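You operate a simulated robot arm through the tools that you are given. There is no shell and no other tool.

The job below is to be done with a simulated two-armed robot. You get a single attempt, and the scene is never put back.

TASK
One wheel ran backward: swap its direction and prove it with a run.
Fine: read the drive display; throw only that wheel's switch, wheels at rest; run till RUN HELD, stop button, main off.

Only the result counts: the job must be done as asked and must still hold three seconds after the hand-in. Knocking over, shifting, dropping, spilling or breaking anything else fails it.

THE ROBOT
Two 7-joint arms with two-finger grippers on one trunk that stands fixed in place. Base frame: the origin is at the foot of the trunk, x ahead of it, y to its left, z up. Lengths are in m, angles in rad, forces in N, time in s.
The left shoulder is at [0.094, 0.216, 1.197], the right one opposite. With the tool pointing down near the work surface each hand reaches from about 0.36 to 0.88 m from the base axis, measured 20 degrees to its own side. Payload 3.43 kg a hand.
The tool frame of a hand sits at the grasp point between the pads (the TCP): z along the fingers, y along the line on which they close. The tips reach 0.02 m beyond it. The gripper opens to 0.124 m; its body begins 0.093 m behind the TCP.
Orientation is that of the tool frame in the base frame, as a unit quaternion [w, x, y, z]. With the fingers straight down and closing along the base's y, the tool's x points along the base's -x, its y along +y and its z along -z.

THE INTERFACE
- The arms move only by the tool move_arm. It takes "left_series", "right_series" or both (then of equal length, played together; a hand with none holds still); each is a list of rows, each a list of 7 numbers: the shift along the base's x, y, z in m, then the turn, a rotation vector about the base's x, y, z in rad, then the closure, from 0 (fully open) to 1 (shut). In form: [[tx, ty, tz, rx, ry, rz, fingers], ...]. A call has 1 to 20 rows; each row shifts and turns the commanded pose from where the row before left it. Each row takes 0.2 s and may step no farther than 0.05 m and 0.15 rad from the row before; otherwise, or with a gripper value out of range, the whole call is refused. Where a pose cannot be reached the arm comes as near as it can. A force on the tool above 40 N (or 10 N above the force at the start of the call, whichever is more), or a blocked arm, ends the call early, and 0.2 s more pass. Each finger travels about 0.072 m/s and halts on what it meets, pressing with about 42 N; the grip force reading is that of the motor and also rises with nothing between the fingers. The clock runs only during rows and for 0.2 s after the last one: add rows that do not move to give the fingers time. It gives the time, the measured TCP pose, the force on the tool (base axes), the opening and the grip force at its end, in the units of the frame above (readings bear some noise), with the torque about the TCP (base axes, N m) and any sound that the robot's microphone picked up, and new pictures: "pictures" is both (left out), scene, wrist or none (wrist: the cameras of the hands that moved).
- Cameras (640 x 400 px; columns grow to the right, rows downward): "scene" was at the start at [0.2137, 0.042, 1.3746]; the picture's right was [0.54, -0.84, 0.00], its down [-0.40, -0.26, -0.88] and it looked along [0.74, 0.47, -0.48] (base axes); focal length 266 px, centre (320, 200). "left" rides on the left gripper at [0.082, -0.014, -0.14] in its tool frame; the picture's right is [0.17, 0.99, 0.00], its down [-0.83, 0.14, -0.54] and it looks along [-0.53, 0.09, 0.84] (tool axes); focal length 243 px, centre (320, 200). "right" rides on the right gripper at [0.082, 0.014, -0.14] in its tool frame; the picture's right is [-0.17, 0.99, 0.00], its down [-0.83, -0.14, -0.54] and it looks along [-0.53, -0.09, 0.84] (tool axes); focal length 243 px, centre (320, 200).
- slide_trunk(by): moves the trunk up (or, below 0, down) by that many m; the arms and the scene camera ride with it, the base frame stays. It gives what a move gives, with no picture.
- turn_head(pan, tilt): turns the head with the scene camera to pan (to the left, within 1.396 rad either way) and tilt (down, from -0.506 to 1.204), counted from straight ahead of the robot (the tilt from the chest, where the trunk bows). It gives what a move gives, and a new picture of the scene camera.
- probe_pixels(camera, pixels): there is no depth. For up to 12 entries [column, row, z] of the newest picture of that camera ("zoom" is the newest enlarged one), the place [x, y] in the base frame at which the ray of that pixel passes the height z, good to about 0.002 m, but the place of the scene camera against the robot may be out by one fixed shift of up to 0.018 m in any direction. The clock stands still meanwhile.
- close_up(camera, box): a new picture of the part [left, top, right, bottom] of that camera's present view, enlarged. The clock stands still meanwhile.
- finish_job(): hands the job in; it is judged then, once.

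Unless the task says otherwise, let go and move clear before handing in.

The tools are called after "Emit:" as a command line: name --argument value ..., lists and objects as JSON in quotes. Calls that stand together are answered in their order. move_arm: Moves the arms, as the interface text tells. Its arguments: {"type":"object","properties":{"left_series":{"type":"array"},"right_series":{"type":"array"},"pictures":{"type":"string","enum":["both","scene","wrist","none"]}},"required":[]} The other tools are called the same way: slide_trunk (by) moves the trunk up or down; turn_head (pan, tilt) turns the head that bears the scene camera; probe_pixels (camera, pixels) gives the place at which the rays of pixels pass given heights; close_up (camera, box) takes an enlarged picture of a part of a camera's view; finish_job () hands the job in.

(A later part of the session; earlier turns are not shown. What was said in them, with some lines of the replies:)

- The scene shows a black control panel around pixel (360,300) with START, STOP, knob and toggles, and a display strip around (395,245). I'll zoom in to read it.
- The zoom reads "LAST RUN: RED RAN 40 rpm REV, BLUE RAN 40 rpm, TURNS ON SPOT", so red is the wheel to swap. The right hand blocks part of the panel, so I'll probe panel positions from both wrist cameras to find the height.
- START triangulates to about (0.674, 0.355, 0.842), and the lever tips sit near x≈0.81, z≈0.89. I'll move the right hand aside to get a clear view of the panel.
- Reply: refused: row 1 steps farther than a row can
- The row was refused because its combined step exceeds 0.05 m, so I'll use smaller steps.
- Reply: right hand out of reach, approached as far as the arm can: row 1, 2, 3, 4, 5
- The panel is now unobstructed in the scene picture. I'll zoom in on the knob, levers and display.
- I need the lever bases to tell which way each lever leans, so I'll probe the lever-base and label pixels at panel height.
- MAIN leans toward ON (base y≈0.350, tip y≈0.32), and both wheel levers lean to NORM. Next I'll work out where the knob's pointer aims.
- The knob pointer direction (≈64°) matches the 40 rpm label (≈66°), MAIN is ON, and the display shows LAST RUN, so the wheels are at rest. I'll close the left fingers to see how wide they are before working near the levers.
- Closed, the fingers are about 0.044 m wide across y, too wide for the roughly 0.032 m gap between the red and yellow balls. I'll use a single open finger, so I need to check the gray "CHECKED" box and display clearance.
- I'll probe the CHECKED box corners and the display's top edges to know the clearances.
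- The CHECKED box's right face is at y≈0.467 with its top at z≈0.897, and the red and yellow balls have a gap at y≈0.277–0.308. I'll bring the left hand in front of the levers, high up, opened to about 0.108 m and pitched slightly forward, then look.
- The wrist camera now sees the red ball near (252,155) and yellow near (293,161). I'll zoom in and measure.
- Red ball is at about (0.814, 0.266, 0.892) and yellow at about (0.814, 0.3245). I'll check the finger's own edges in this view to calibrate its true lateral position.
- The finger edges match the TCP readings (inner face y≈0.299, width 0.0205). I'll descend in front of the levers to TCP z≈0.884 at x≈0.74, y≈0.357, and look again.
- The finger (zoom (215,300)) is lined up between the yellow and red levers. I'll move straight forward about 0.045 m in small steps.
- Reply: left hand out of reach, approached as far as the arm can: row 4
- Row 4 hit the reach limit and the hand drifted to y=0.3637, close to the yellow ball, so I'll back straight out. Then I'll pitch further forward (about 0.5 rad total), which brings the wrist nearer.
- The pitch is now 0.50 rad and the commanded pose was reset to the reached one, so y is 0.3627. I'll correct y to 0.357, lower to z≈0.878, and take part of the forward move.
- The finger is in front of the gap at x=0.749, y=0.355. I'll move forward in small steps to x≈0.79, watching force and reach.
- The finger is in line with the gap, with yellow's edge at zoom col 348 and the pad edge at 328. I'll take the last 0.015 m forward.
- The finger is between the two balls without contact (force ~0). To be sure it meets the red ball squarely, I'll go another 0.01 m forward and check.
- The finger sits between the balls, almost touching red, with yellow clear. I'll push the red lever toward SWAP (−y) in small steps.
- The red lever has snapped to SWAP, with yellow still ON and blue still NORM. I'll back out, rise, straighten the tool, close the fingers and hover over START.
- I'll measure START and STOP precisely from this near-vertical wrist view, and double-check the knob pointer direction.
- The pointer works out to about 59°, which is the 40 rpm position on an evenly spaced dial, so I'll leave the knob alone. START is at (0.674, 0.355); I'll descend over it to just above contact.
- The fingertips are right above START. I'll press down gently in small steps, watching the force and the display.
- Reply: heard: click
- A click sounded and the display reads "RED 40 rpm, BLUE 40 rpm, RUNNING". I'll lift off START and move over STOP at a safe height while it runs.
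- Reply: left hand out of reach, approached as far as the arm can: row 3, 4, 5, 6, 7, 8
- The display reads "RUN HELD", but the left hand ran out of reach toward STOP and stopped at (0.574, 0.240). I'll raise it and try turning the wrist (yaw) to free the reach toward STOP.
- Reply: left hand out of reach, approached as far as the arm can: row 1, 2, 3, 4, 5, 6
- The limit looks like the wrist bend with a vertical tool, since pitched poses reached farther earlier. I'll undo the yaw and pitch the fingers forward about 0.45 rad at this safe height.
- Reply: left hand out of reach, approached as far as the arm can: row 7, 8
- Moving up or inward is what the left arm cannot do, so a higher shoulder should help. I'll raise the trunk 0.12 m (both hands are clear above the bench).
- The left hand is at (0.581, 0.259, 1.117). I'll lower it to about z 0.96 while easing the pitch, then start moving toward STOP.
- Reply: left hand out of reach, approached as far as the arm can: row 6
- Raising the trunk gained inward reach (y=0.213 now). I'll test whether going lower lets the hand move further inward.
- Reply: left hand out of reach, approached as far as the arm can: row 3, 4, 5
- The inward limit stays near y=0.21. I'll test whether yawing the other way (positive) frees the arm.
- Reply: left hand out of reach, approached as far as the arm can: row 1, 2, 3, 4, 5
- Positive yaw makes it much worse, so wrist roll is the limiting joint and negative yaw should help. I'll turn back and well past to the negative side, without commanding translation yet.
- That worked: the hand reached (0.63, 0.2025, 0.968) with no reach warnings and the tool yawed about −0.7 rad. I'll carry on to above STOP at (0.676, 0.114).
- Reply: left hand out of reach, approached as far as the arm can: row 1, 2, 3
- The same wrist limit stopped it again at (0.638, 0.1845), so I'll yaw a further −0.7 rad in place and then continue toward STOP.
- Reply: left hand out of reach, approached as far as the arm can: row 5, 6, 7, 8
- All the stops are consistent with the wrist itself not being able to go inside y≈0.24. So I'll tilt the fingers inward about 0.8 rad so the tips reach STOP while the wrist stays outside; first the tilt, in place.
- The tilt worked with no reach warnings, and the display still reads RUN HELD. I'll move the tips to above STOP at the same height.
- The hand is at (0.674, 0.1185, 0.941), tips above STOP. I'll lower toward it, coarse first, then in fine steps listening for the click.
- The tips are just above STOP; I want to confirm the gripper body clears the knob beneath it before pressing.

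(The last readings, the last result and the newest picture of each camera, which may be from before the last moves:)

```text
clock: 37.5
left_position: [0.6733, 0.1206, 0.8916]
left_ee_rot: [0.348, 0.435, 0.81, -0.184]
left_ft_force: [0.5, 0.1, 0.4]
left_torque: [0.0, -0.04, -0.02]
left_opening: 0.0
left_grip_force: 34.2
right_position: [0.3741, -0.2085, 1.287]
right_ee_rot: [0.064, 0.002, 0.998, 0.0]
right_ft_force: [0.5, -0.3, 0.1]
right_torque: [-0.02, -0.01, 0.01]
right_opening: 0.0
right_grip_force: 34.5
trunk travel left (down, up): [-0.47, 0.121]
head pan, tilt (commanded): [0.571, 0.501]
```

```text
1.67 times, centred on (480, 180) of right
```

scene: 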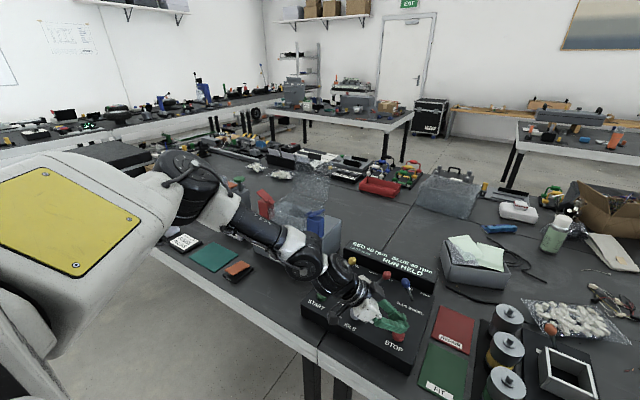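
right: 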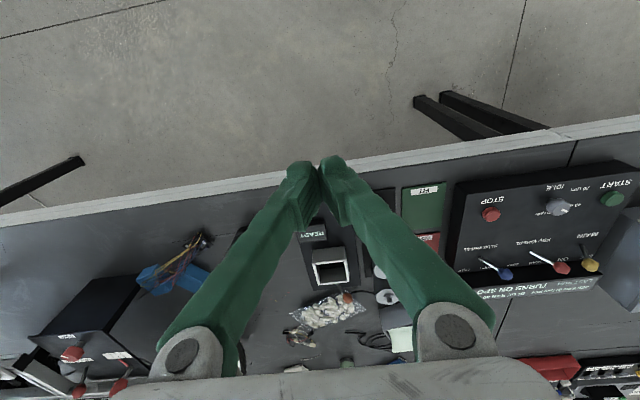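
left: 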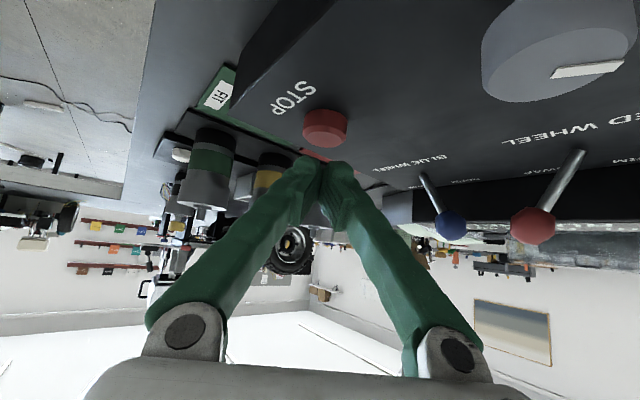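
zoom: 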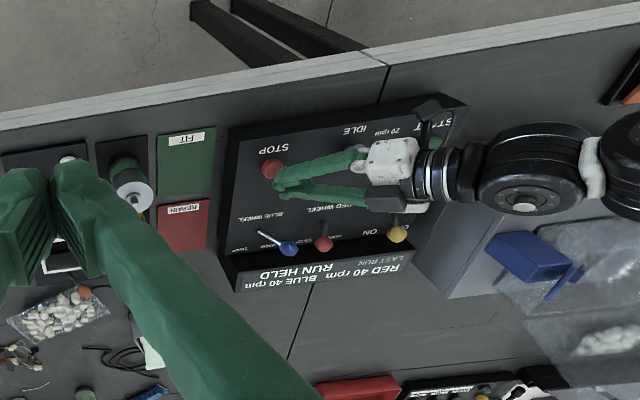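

By calculation the knob top stays about 0.05 m off the gripper axis after the press, which clears. I'll shift slightly further onto STOP and press in fine steps.

Emit:
move_arm --left_series '[[0.003, -0.006, 0, 0, 0, 0, 1], [0, 0, -0.006, 0, 0, 0, 1], [0, 0, -0.005, 0, 0, 0, 1], [0, 0, -0.004, 0, 0, 0, 1], [0, 0, -0.003, 0, 0, 0, 1]]' --pictures "both"

Emit:
close_up --camera "scene" --box '[290, 230, 470, 370]'

```text
clock: 38.7
left_position: [0.6695, 0.1208, 0.8802]
left_ee_rot: [0.348, 0.436, 0.809, -0.184]
left_ft_force: [0.3, 0.4, -0.5]
left_torque: [0.03, -0.01, 0.01]
left_opening: 0.0
left_grip_force: 34.8
left hand out of reach, approached as far as the arm can: row 2, 4
right_position: [0.3736, -0.2075, 1.2861]
right_ee_rot: [0.062, 0.002, 0.998, 0.0]
right_ft_force: [0.4, 0.2, -0.1]
right_torque: [-0.03, -0.02, 0.01]
right_opening: 0.0
right_grip_force: 34.0
trunk travel left (down, up): [-0.47, 0.121]
head pan, tilt (commanded): [0.571, 0.501]
```

scene: 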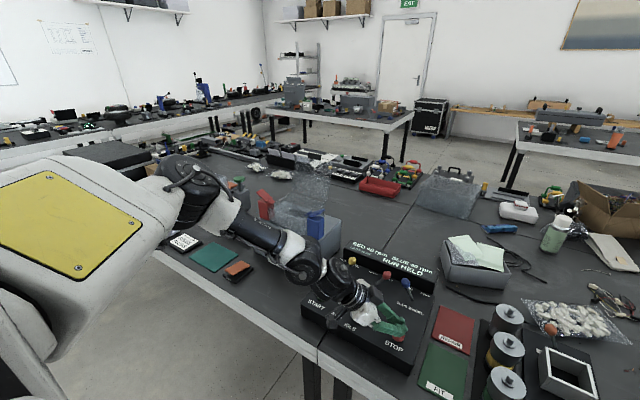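
left: 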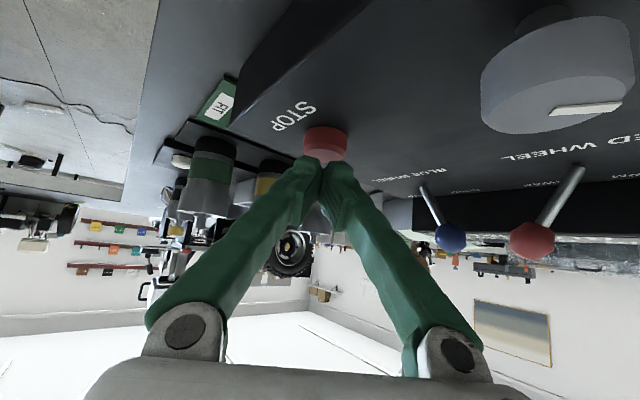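

```text
2.86 times, centred on (380, 300) of scene
```

zoom: 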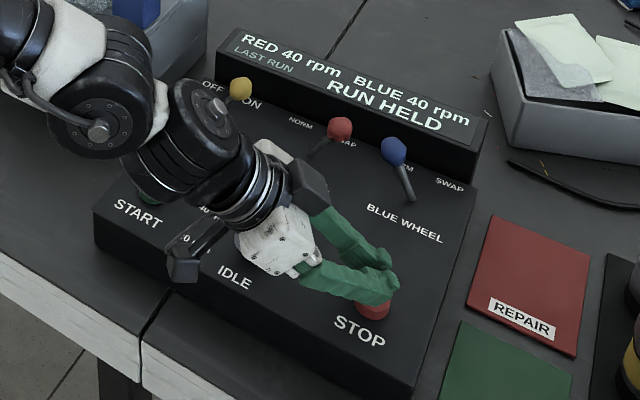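

The arm hit its reach limit just above STOP (lower tip ≈0.857) because the trunk is raised. I'll lift the hand 0.05, lower the trunk 0.05, and then press again.

Emit:
move_arm --left_series '[[0, 0, 0.02, 0, 0, 0, 1], [0, 0, 0.02, 0, 0, 0, 1], [0, 0, 0.015, 0, 0, 0, 1], [0, 0, 0, 0, 0, 0, 1]]' --pictures "none"

```text
clock: 39.7
left_position: [0.6702, 0.1177, 0.9342]
left_ee_rot: [0.348, 0.435, 0.809, -0.184]
left_ft_force: [-0.6, -0.8, 0.4]
left_torque: [0.01, 0.0, 0.02]
left_opening: 0.0
left_grip_force: 33.8
right_position: [0.3734, -0.2076, 1.2871]
right_ee_rot: [0.062, 0.002, 0.998, 0.0]
right_ft_force: [-0.4, 0.5, 0.0]
right_torque: [0.01, 0.0, -0.02]
right_opening: 0.0
right_grip_force: 33.9
trunk travel left (down, up): [-0.47, 0.121]
head pan, tilt (commanded): [0.571, 0.501]
```

The hand is up at z=0.934. I'll lower the trunk by 0.04.

Emit:
slide_trunk --by -0.04

```text
clock: 40.5
left_position: [0.6718, 0.1195, 0.8938]
left_ee_rot: [0.35, 0.435, 0.809, -0.184]
left_ft_force: [0.1, 0.8, 1.4]
left_torque: [-0.01, -0.03, -0.01]
left_opening: 0.0
left_grip_force: 34.3
right_position: [0.3775, -0.2084, 1.2345]
right_ee_rot: [0.045, 0.002, 0.999, 0.001]
right_ft_force: [-1.2, -0.3, 0.2]
right_torque: [0.0, 0.03, -0.02]
right_opening: 0.0
right_grip_force: 34.2
trunk travel left (down, up): [-0.43, 0.161]
head pan, tilt (commanded): [0.571, 0.501]
```

The hand is at (0.672, 0.1195, 0.894). I'll press down in fine steps.

Emit:
move_arm --left_series '[[0.001, -0.003, -0.008, 0, 0, 0, 1], [0, 0, -0.006, 0, 0, 0, 1], [0, 0, -0.005, 0, 0, 0, 1], [0, 0, -0.004, 0, 0, 0, 1], [0, 0, -0.003, 0, 0, 0, 1]]' --pictures "both"

Emit:
close_up --camera "scene" --box '[290, 220, 470, 360]'

```text
clock: 41.7
left_position: [0.6718, 0.1158, 0.8674]
left_ee_rot: [0.349, 0.436, 0.809, -0.184]
left_ft_force: [-0.5, 1.0, 3.3]
left_torque: [0.05, 0.0, 0.03]
left_opening: 0.0062
left_grip_force: 34.6
right_position: [0.3771, -0.2069, 1.2342]
right_ee_rot: [0.045, 0.002, 0.999, 0.0]
right_ft_force: [0.4, 0.3, 1.4]
right_torque: [-0.02, -0.02, 0.01]
right_opening: 0.0001
right_grip_force: 34.1
trunk travel left (down, up): [-0.43, 0.161]
head pan, tilt (commanded): [0.571, 0.501]
heard: click
```

scene: 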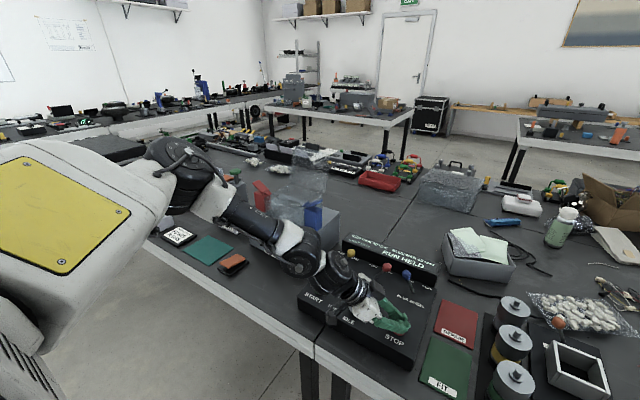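
left: 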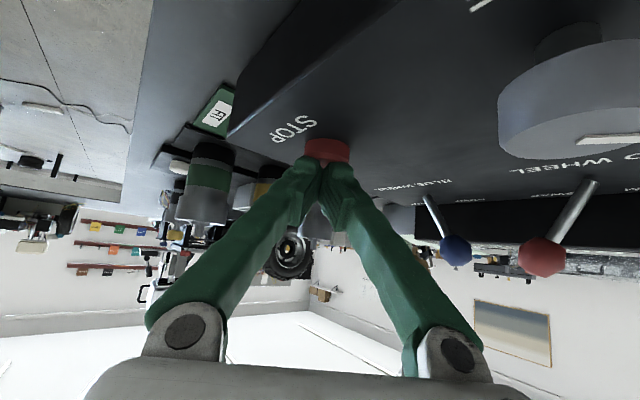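

```text
2.86 times, centred on (380, 290) of scene
```

zoom: 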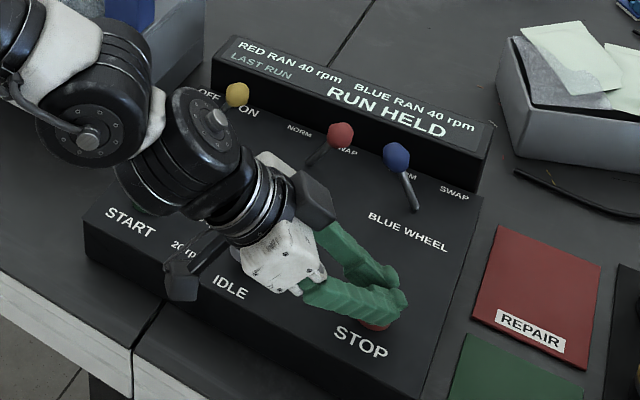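

A click sounded and the display now reads "LAST RUN: RED RAN 40 rpm, BLUE RAN 40 rpm, RUN HELD", so the wheels are stopped. I'll lift off, swing back to the un-yawed pitch-0.5 pose near y≈0.32, and partly open the fingers for the MAIN lever.

Emit:
move_arm --left_series '[[0, 0, 0.03, 0, 0, 0, 1], [0, 0, 0.035, 0, 0, 0, 1], [0, 0, 0.035, 0, 0, 0, 1], [0, 0.04, 0.02, 0, 0, 0.1, 1], [0, 0.04, 0.01, 0, 0, 0.14, 1], [0, 0.04, 0, 0, 0, 0.14, 1], [0, 0.04, 0, 0, 0, 0.14, 1], [0, 0.04, 0, 0, 0, 0.14, 1], [0, 0, 0, 0, 0, 0.14, 0.9], [0, 0, 0, 0, 0, 0.14, 0.556], [0, 0, 0, 0, 0, 0.04, 0.556], [0, 0, 0, 0, 0.1, 0, 0.556], [0, 0, 0, 0, 0.1, 0, 0.556], [0, 0, 0, 0, 0.11, 0, 0.556], [0, 0, 0, 0, 0, 0, 0.556]]' --pictures "both"

Emit:
close_up --camera "scene" --box '[290, 210, 470, 360]'

```text
clock: 44.9
left_position: [0.671, 0.3166, 0.997]
left_ee_rot: [0.247, 0.004, 0.969, 0.001]
left_ft_force: [0.0, -0.6, -0.6]
left_torque: [0.02, -0.02, 0.01]
left_opening: 0.0552
left_grip_force: 0.1
right_position: [0.3774, -0.2081, 1.2343]
right_ee_rot: [0.046, 0.002, 0.999, 0.0]
right_ft_force: [0.1, 1.0, -0.6]
right_torque: [0.03, -0.01, 0.01]
right_opening: 0.0002
right_grip_force: 34.4
trunk travel left (down, up): [-0.43, 0.161]
head pan, tilt (commanded): [0.571, 0.501]
```

scene: 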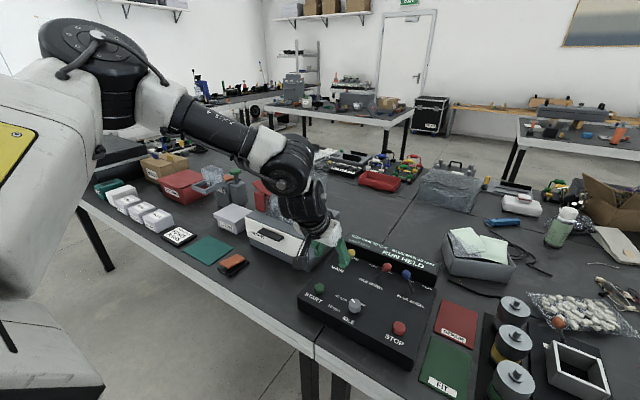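
left: 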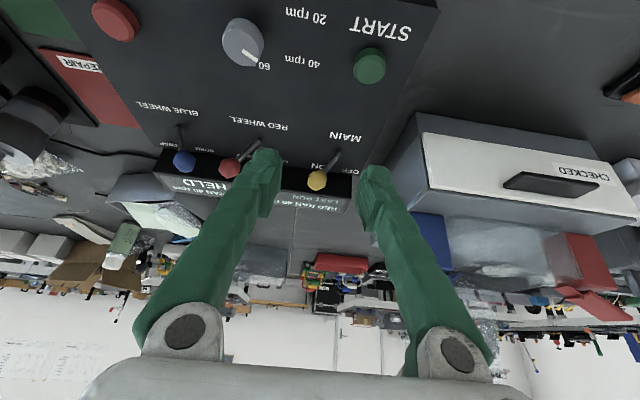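

```text
2.67 times, centred on (380, 285) of scene
```

zoom: 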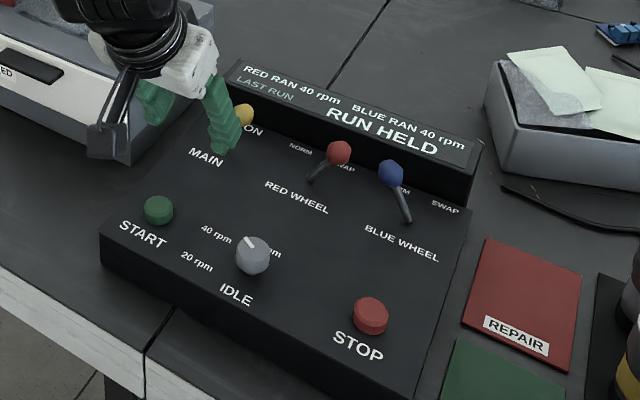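

All levers and the knob look right, and only MAIN is left. I'll lower the trunk 0.08 m back to its original height for forward reach (the hand will end near z 0.917, clear of START).

Emit:
slide_trunk --by -0.08

```text
clock: 46.1
left_position: [0.6713, 0.316, 0.9182]
left_ee_rot: [0.248, 0.003, 0.969, 0.0]
left_ft_force: [0.5, -0.2, 0.2]
left_torque: [0.01, -0.02, -0.01]
left_opening: 0.055
left_grip_force: 0.0
right_position: [0.385, -0.2078, 1.1343]
right_ee_rot: [0.01, 0.002, 1.0, 0.002]
right_ft_force: [-0.2, -0.1, -0.1]
right_torque: [0.02, -0.02, -0.02]
right_opening: 0.0
right_grip_force: 34.0
trunk travel left (down, up): [-0.35, 0.241]
head pan, tilt (commanded): [0.571, 0.501]
```

The hand is at (0.671, 0.316, 0.918). I'll go forward and down to just in front of the yellow lever at (0.75, 0.3245, 0.88) and look.

Emit:
move_arm --left_series '[[0.02, 0.003, -0.01, 0, 0, 0, 0.556], [0.02, 0.003, -0.01, 0, 0, 0, 0.556], [0.02, 0.0025, -0.01, 0, 0, 0, 0.556], [0.019, 0, -0.008, 0, 0, 0, 0.556], [0, 0, 0, 0, 0, 0, 0.556]]' --pictures "both"

Emit:
close_up --camera "left" --box '[200, 100, 440, 260]'

Emit:
close_up --camera "scene" --box '[310, 200, 410, 270]'

```text
clock: 47.3
left_position: [0.7516, 0.3231, 0.8791]
left_ee_rot: [0.248, 0.003, 0.969, 0.002]
left_ft_force: [0.4, -0.9, -0.4]
left_torque: [0.02, -0.04, 0.01]
left_opening: 0.055
left_grip_force: 0.0
right_position: [0.3862, -0.2074, 1.1353]
right_ee_rot: [0.009, 0.001, 1.0, 0.002]
right_ft_force: [-0.6, 0.1, 0.2]
right_torque: [0.0, 0.0, 0.03]
right_opening: 0.0
right_grip_force: 34.7
trunk travel left (down, up): [-0.35, 0.241]
head pan, tilt (commanded): [0.571, 0.501]
```

scene: 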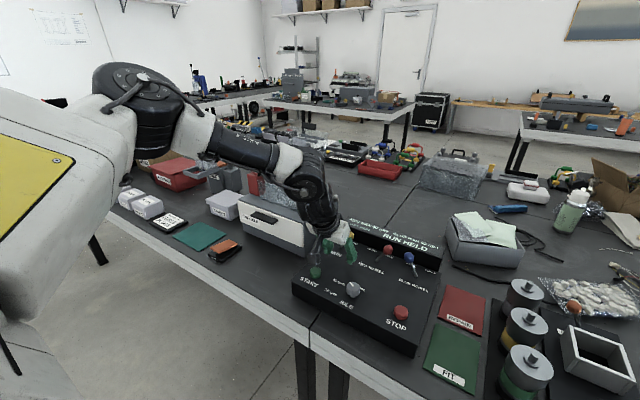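
left: 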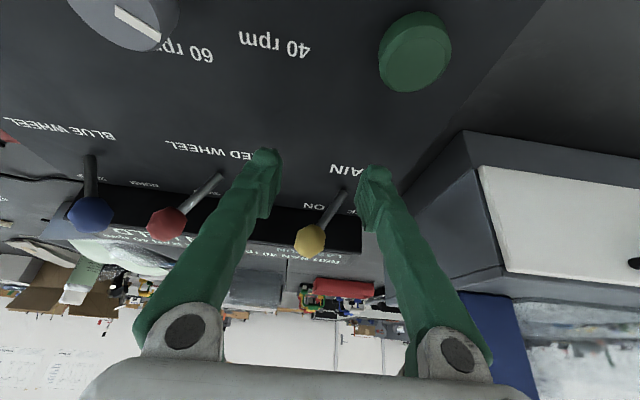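

```text
2.50 times, centred on (320, 180) of left
```

zoom: 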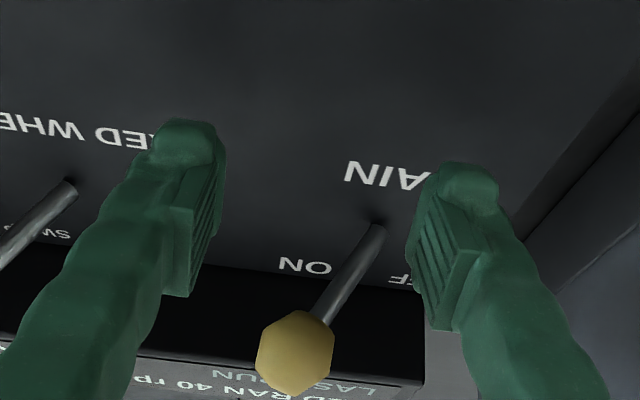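

```text
5.71 times, centred on (360, 235) of scene
```

zoom: 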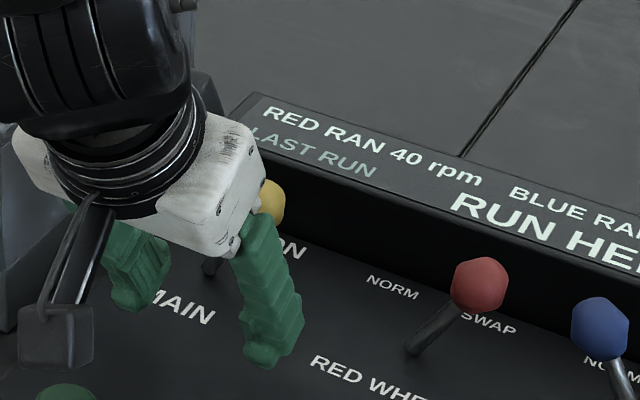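

The yellow ball sits between the two fingers. I'll shift +0.004 in y for stem clearance and move forward 0.05 m in small steps.

Emit:
move_arm --left_series '[[0.012, 0.004, 0, 0, 0, 0, 0.556], [0.012, 0, 0, 0, 0, 0, 0.556], [0.012, 0, 0, 0, 0, 0, 0.556], [0.01, 0, 0, 0, 0, 0, 0.556], [0.007, 0, 0, 0, 0, 0, 0.556], [0, 0, 0, 0, 0, 0, 0.556]]' --pictures "both"

Emit:
close_up --camera "left" --box '[200, 100, 440, 260]'

Emit:
close_up --camera "scene" --box '[310, 200, 410, 270]'

```text
clock: 48.7
left_position: [0.8051, 0.3286, 0.8803]
left_ee_rot: [0.247, 0.004, 0.969, 0.001]
left_ft_force: [-0.4, 0.5, -0.6]
left_torque: [-0.02, -0.01, 0.01]
left_opening: 0.055
left_grip_force: 0.0
right_position: [0.3855, -0.2077, 1.1357]
right_ee_rot: [0.01, 0.002, 1.0, 0.002]
right_ft_force: [0.7, 0.4, -0.4]
right_torque: [0.01, -0.01, 0.02]
right_opening: 0.0
right_grip_force: 34.2
trunk travel left (down, up): [-0.35, 0.241]
head pan, tilt (commanded): [0.571, 0.501]
```

scene: 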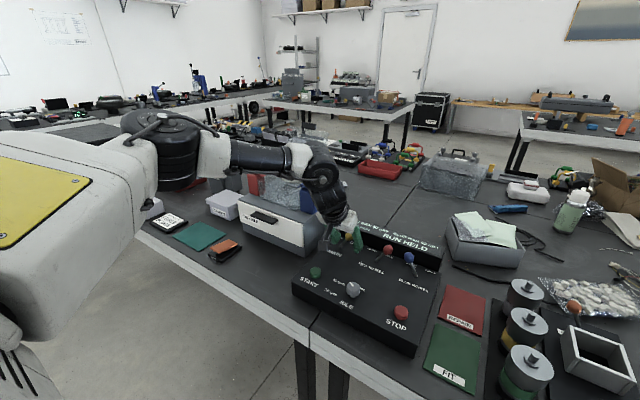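
left: 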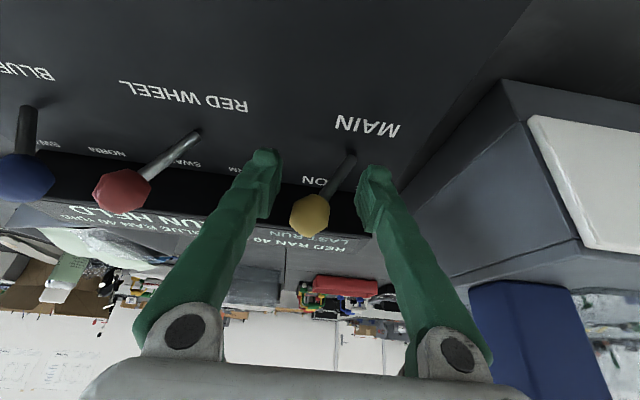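

```text
2.50 times, centred on (320, 180) of left
```

zoom: 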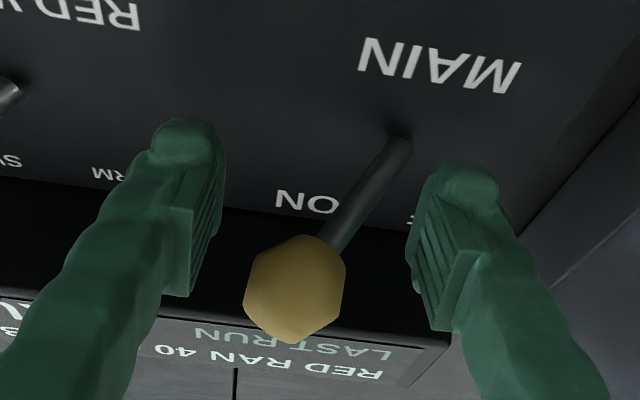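

```text
5.71 times, centred on (360, 235) of scene
```

zoom: 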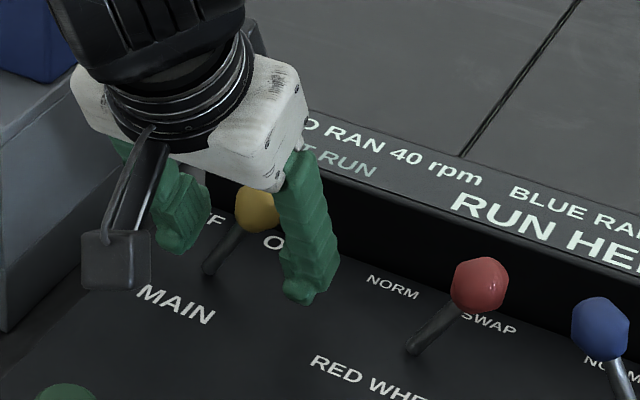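

The fingers straddle the yellow ball with no contact. I'll move +y to throw MAIN to OFF, about 0.05 m in small steps.

Emit:
move_arm --left_series '[[0, 0.01, 0, 0, 0, 0, 0.556], [0, 0.01, 0, 0, 0, 0, 0.556], [0, 0.01, 0, 0, 0, 0, 0.556], [0, 0.01, 0, 0, 0, 0, 0.556], [0, 0.007, 0, 0, 0, 0, 0.556], [0, 0, 0, 0, 0, 0, 0.556]]' --pictures "both"

Emit:
close_up --camera "left" --box '[200, 100, 440, 260]'

Emit:
close_up --camera "scene" --box '[310, 200, 430, 280]'

```text
clock: 50.1
left_position: [0.8033, 0.3753, 0.8785]
left_ee_rot: [0.246, 0.004, 0.969, 0.001]
left_ft_force: [0.0, -0.5, -0.4]
left_torque: [-0.05, 0.0, 0.02]
left_opening: 0.055
left_grip_force: 0.1
right_position: [0.3858, -0.2075, 1.1363]
right_ee_rot: [0.01, 0.002, 1.0, 0.002]
right_ft_force: [0.4, 0.3, 0.2]
right_torque: [0.0, 0.02, 0.0]
right_opening: 0.0002
right_grip_force: 34.2
trunk travel left (down, up): [-0.35, 0.241]
head pan, tilt (commanded): [0.571, 0.501]
```

scene: 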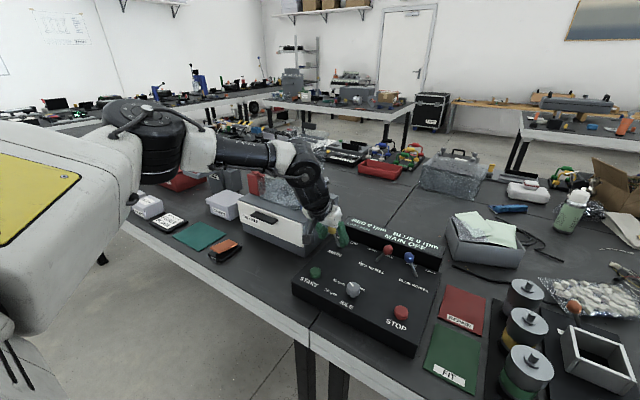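
left: 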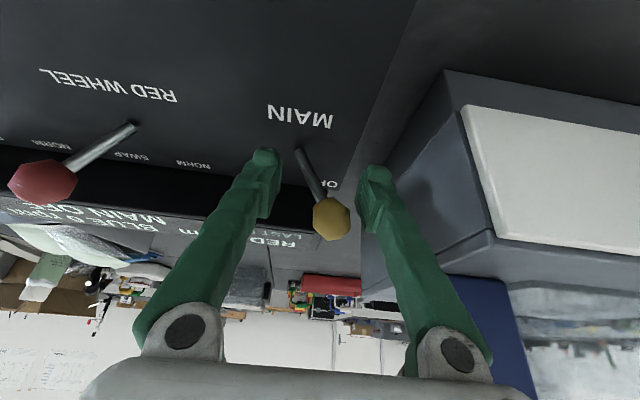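

```text
2.50 times, centred on (320, 180) of left
```

zoom: 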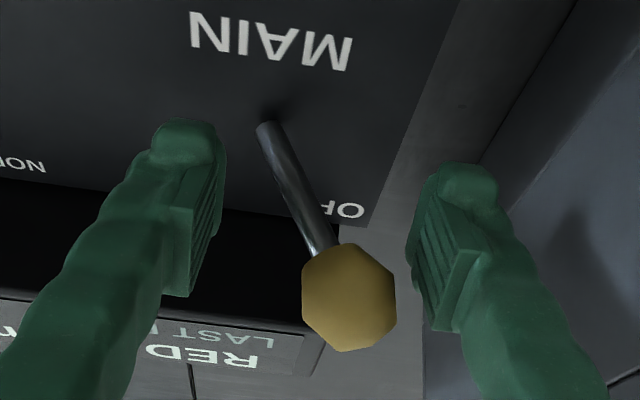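

```text
5.00 times, centred on (370, 240) of scene
```

zoom: 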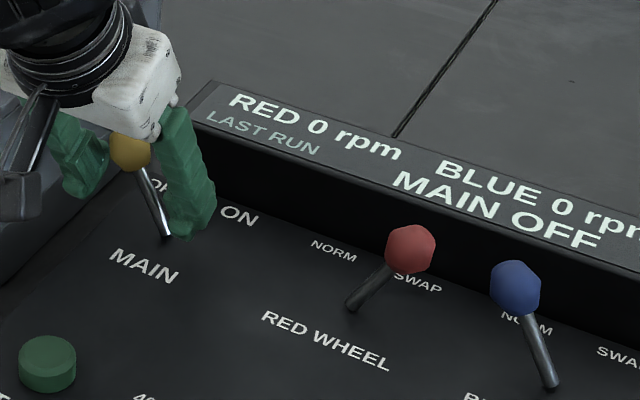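

The display reads "RED 0 rpm, BLUE 0 rpm, MAIN OFF" and the yellow lever leans to OFF. I'll back straight out, then rise and move clear.

Emit:
move_arm --left_series '[[-0.015, 0, 0, 0, 0, 0, 0.556], [-0.02, 0, 0, 0, 0, 0, 0.556], [-0.02, 0, 0, 0, 0, 0, 0.556], [-0.02, 0, 0.02, 0, 0, 0, 0.556], [-0.02, 0, 0.04, 0, 0, 0, 0.556], [-0.02, 0, 0.04, 0, 0.05, 0, 0.556], [-0.02, 0, 0.04, 0, 0.1, 0, 0.556], [-0.02, 0, 0.04, 0, 0.1, 0, 0.556], [-0.03, 0, 0.03, 0, 0.1, 0, 0.556], [-0.03, 0, 0.03, 0, 0.1, 0, 0.556], [0, 0, 0, 0, 0, 0, 0.556]]' --pictures "both"

Emit:
close_up --camera "scene" --box '[280, 200, 460, 360]'

```text
clock: 52.5
left_position: [0.5891, 0.3765, 1.1157]
left_ee_rot: [0.023, 0.004, 1.0, 0.0]
left_ft_force: [-0.6, 0.8, -0.1]
left_torque: [-0.01, 0.0, 0.01]
left_opening: 0.0552
left_grip_force: 0.0
right_position: [0.3863, -0.2069, 1.1353]
right_ee_rot: [0.01, 0.002, 1.0, 0.002]
right_ft_force: [0.1, -0.4, 0.5]
right_torque: [-0.03, -0.01, 0.02]
right_opening: 0.0003
right_grip_force: 34.5
trunk travel left (down, up): [-0.35, 0.241]
head pan, tilt (commanded): [0.571, 0.501]
```

scene: 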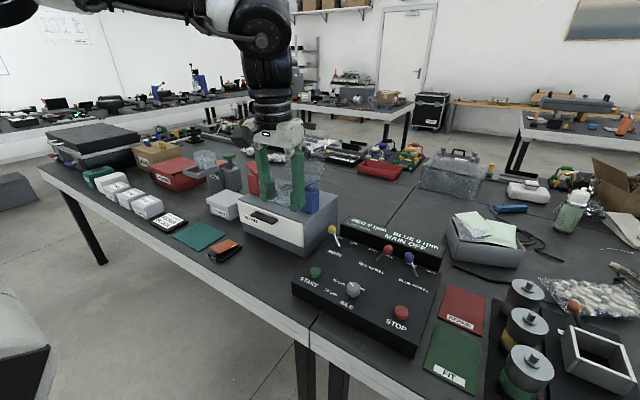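
left: 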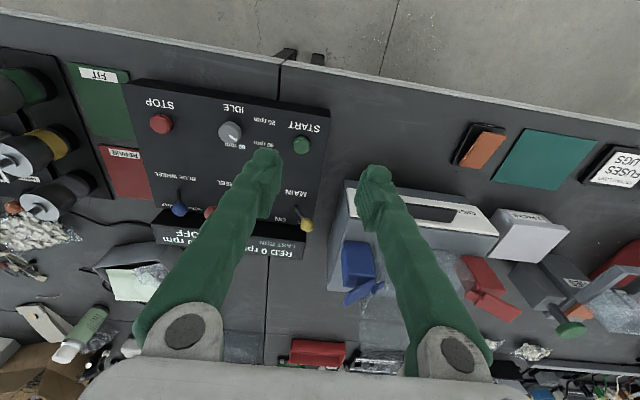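

```text
2.50 times, centred on (370, 280) of scene
```

zoom: 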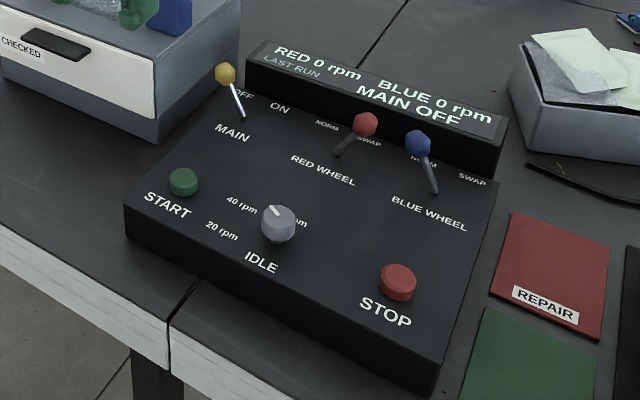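

The panel is in the same place as at the start: MAIN OFF, red on SWAP, blue on NORM, knob at 40 rpm, with the display at "RED 0 rpm, BLUE 0 rpm, MAIN OFF". Both hands are clear, so I'm handing in.

Emit:
finish_job

```text
The job is handed in.
```

The red wheel was the one running backward. I swapped its direction, proved it with a run, and handed the job in; no verdict has come back yet.

- **Fault:** before any change, the drive display read "RED RAN 40 rpm REV", with blue normal and "TURNS ON SPOT".
- **Switch:** I threw only the red wheel's switch, from NORM to SWAP, with the wheels at rest. Blue stayed on NORM and the speed knob stayed at 40 rpm.
- **Run:** MAIN was already on, so I pressed START. The display went from RUNNING to RUN HELD, with both wheels at 40 rpm and no REV.
- **Overrun:** the left arm couldn't reach STOP at first, so the wheels ran about 20 seconds past RUN HELD before I pressed it. After the stop, the display still showed RUN HELD for that run.
- **Shutdown:** I then turned MAIN off, and the display reads "RED 0 rpm, BLUE 0 rpm, MAIN OFF".

The last picture shows the panel where it started and nothing else moved. Both hands are clear of the bench.
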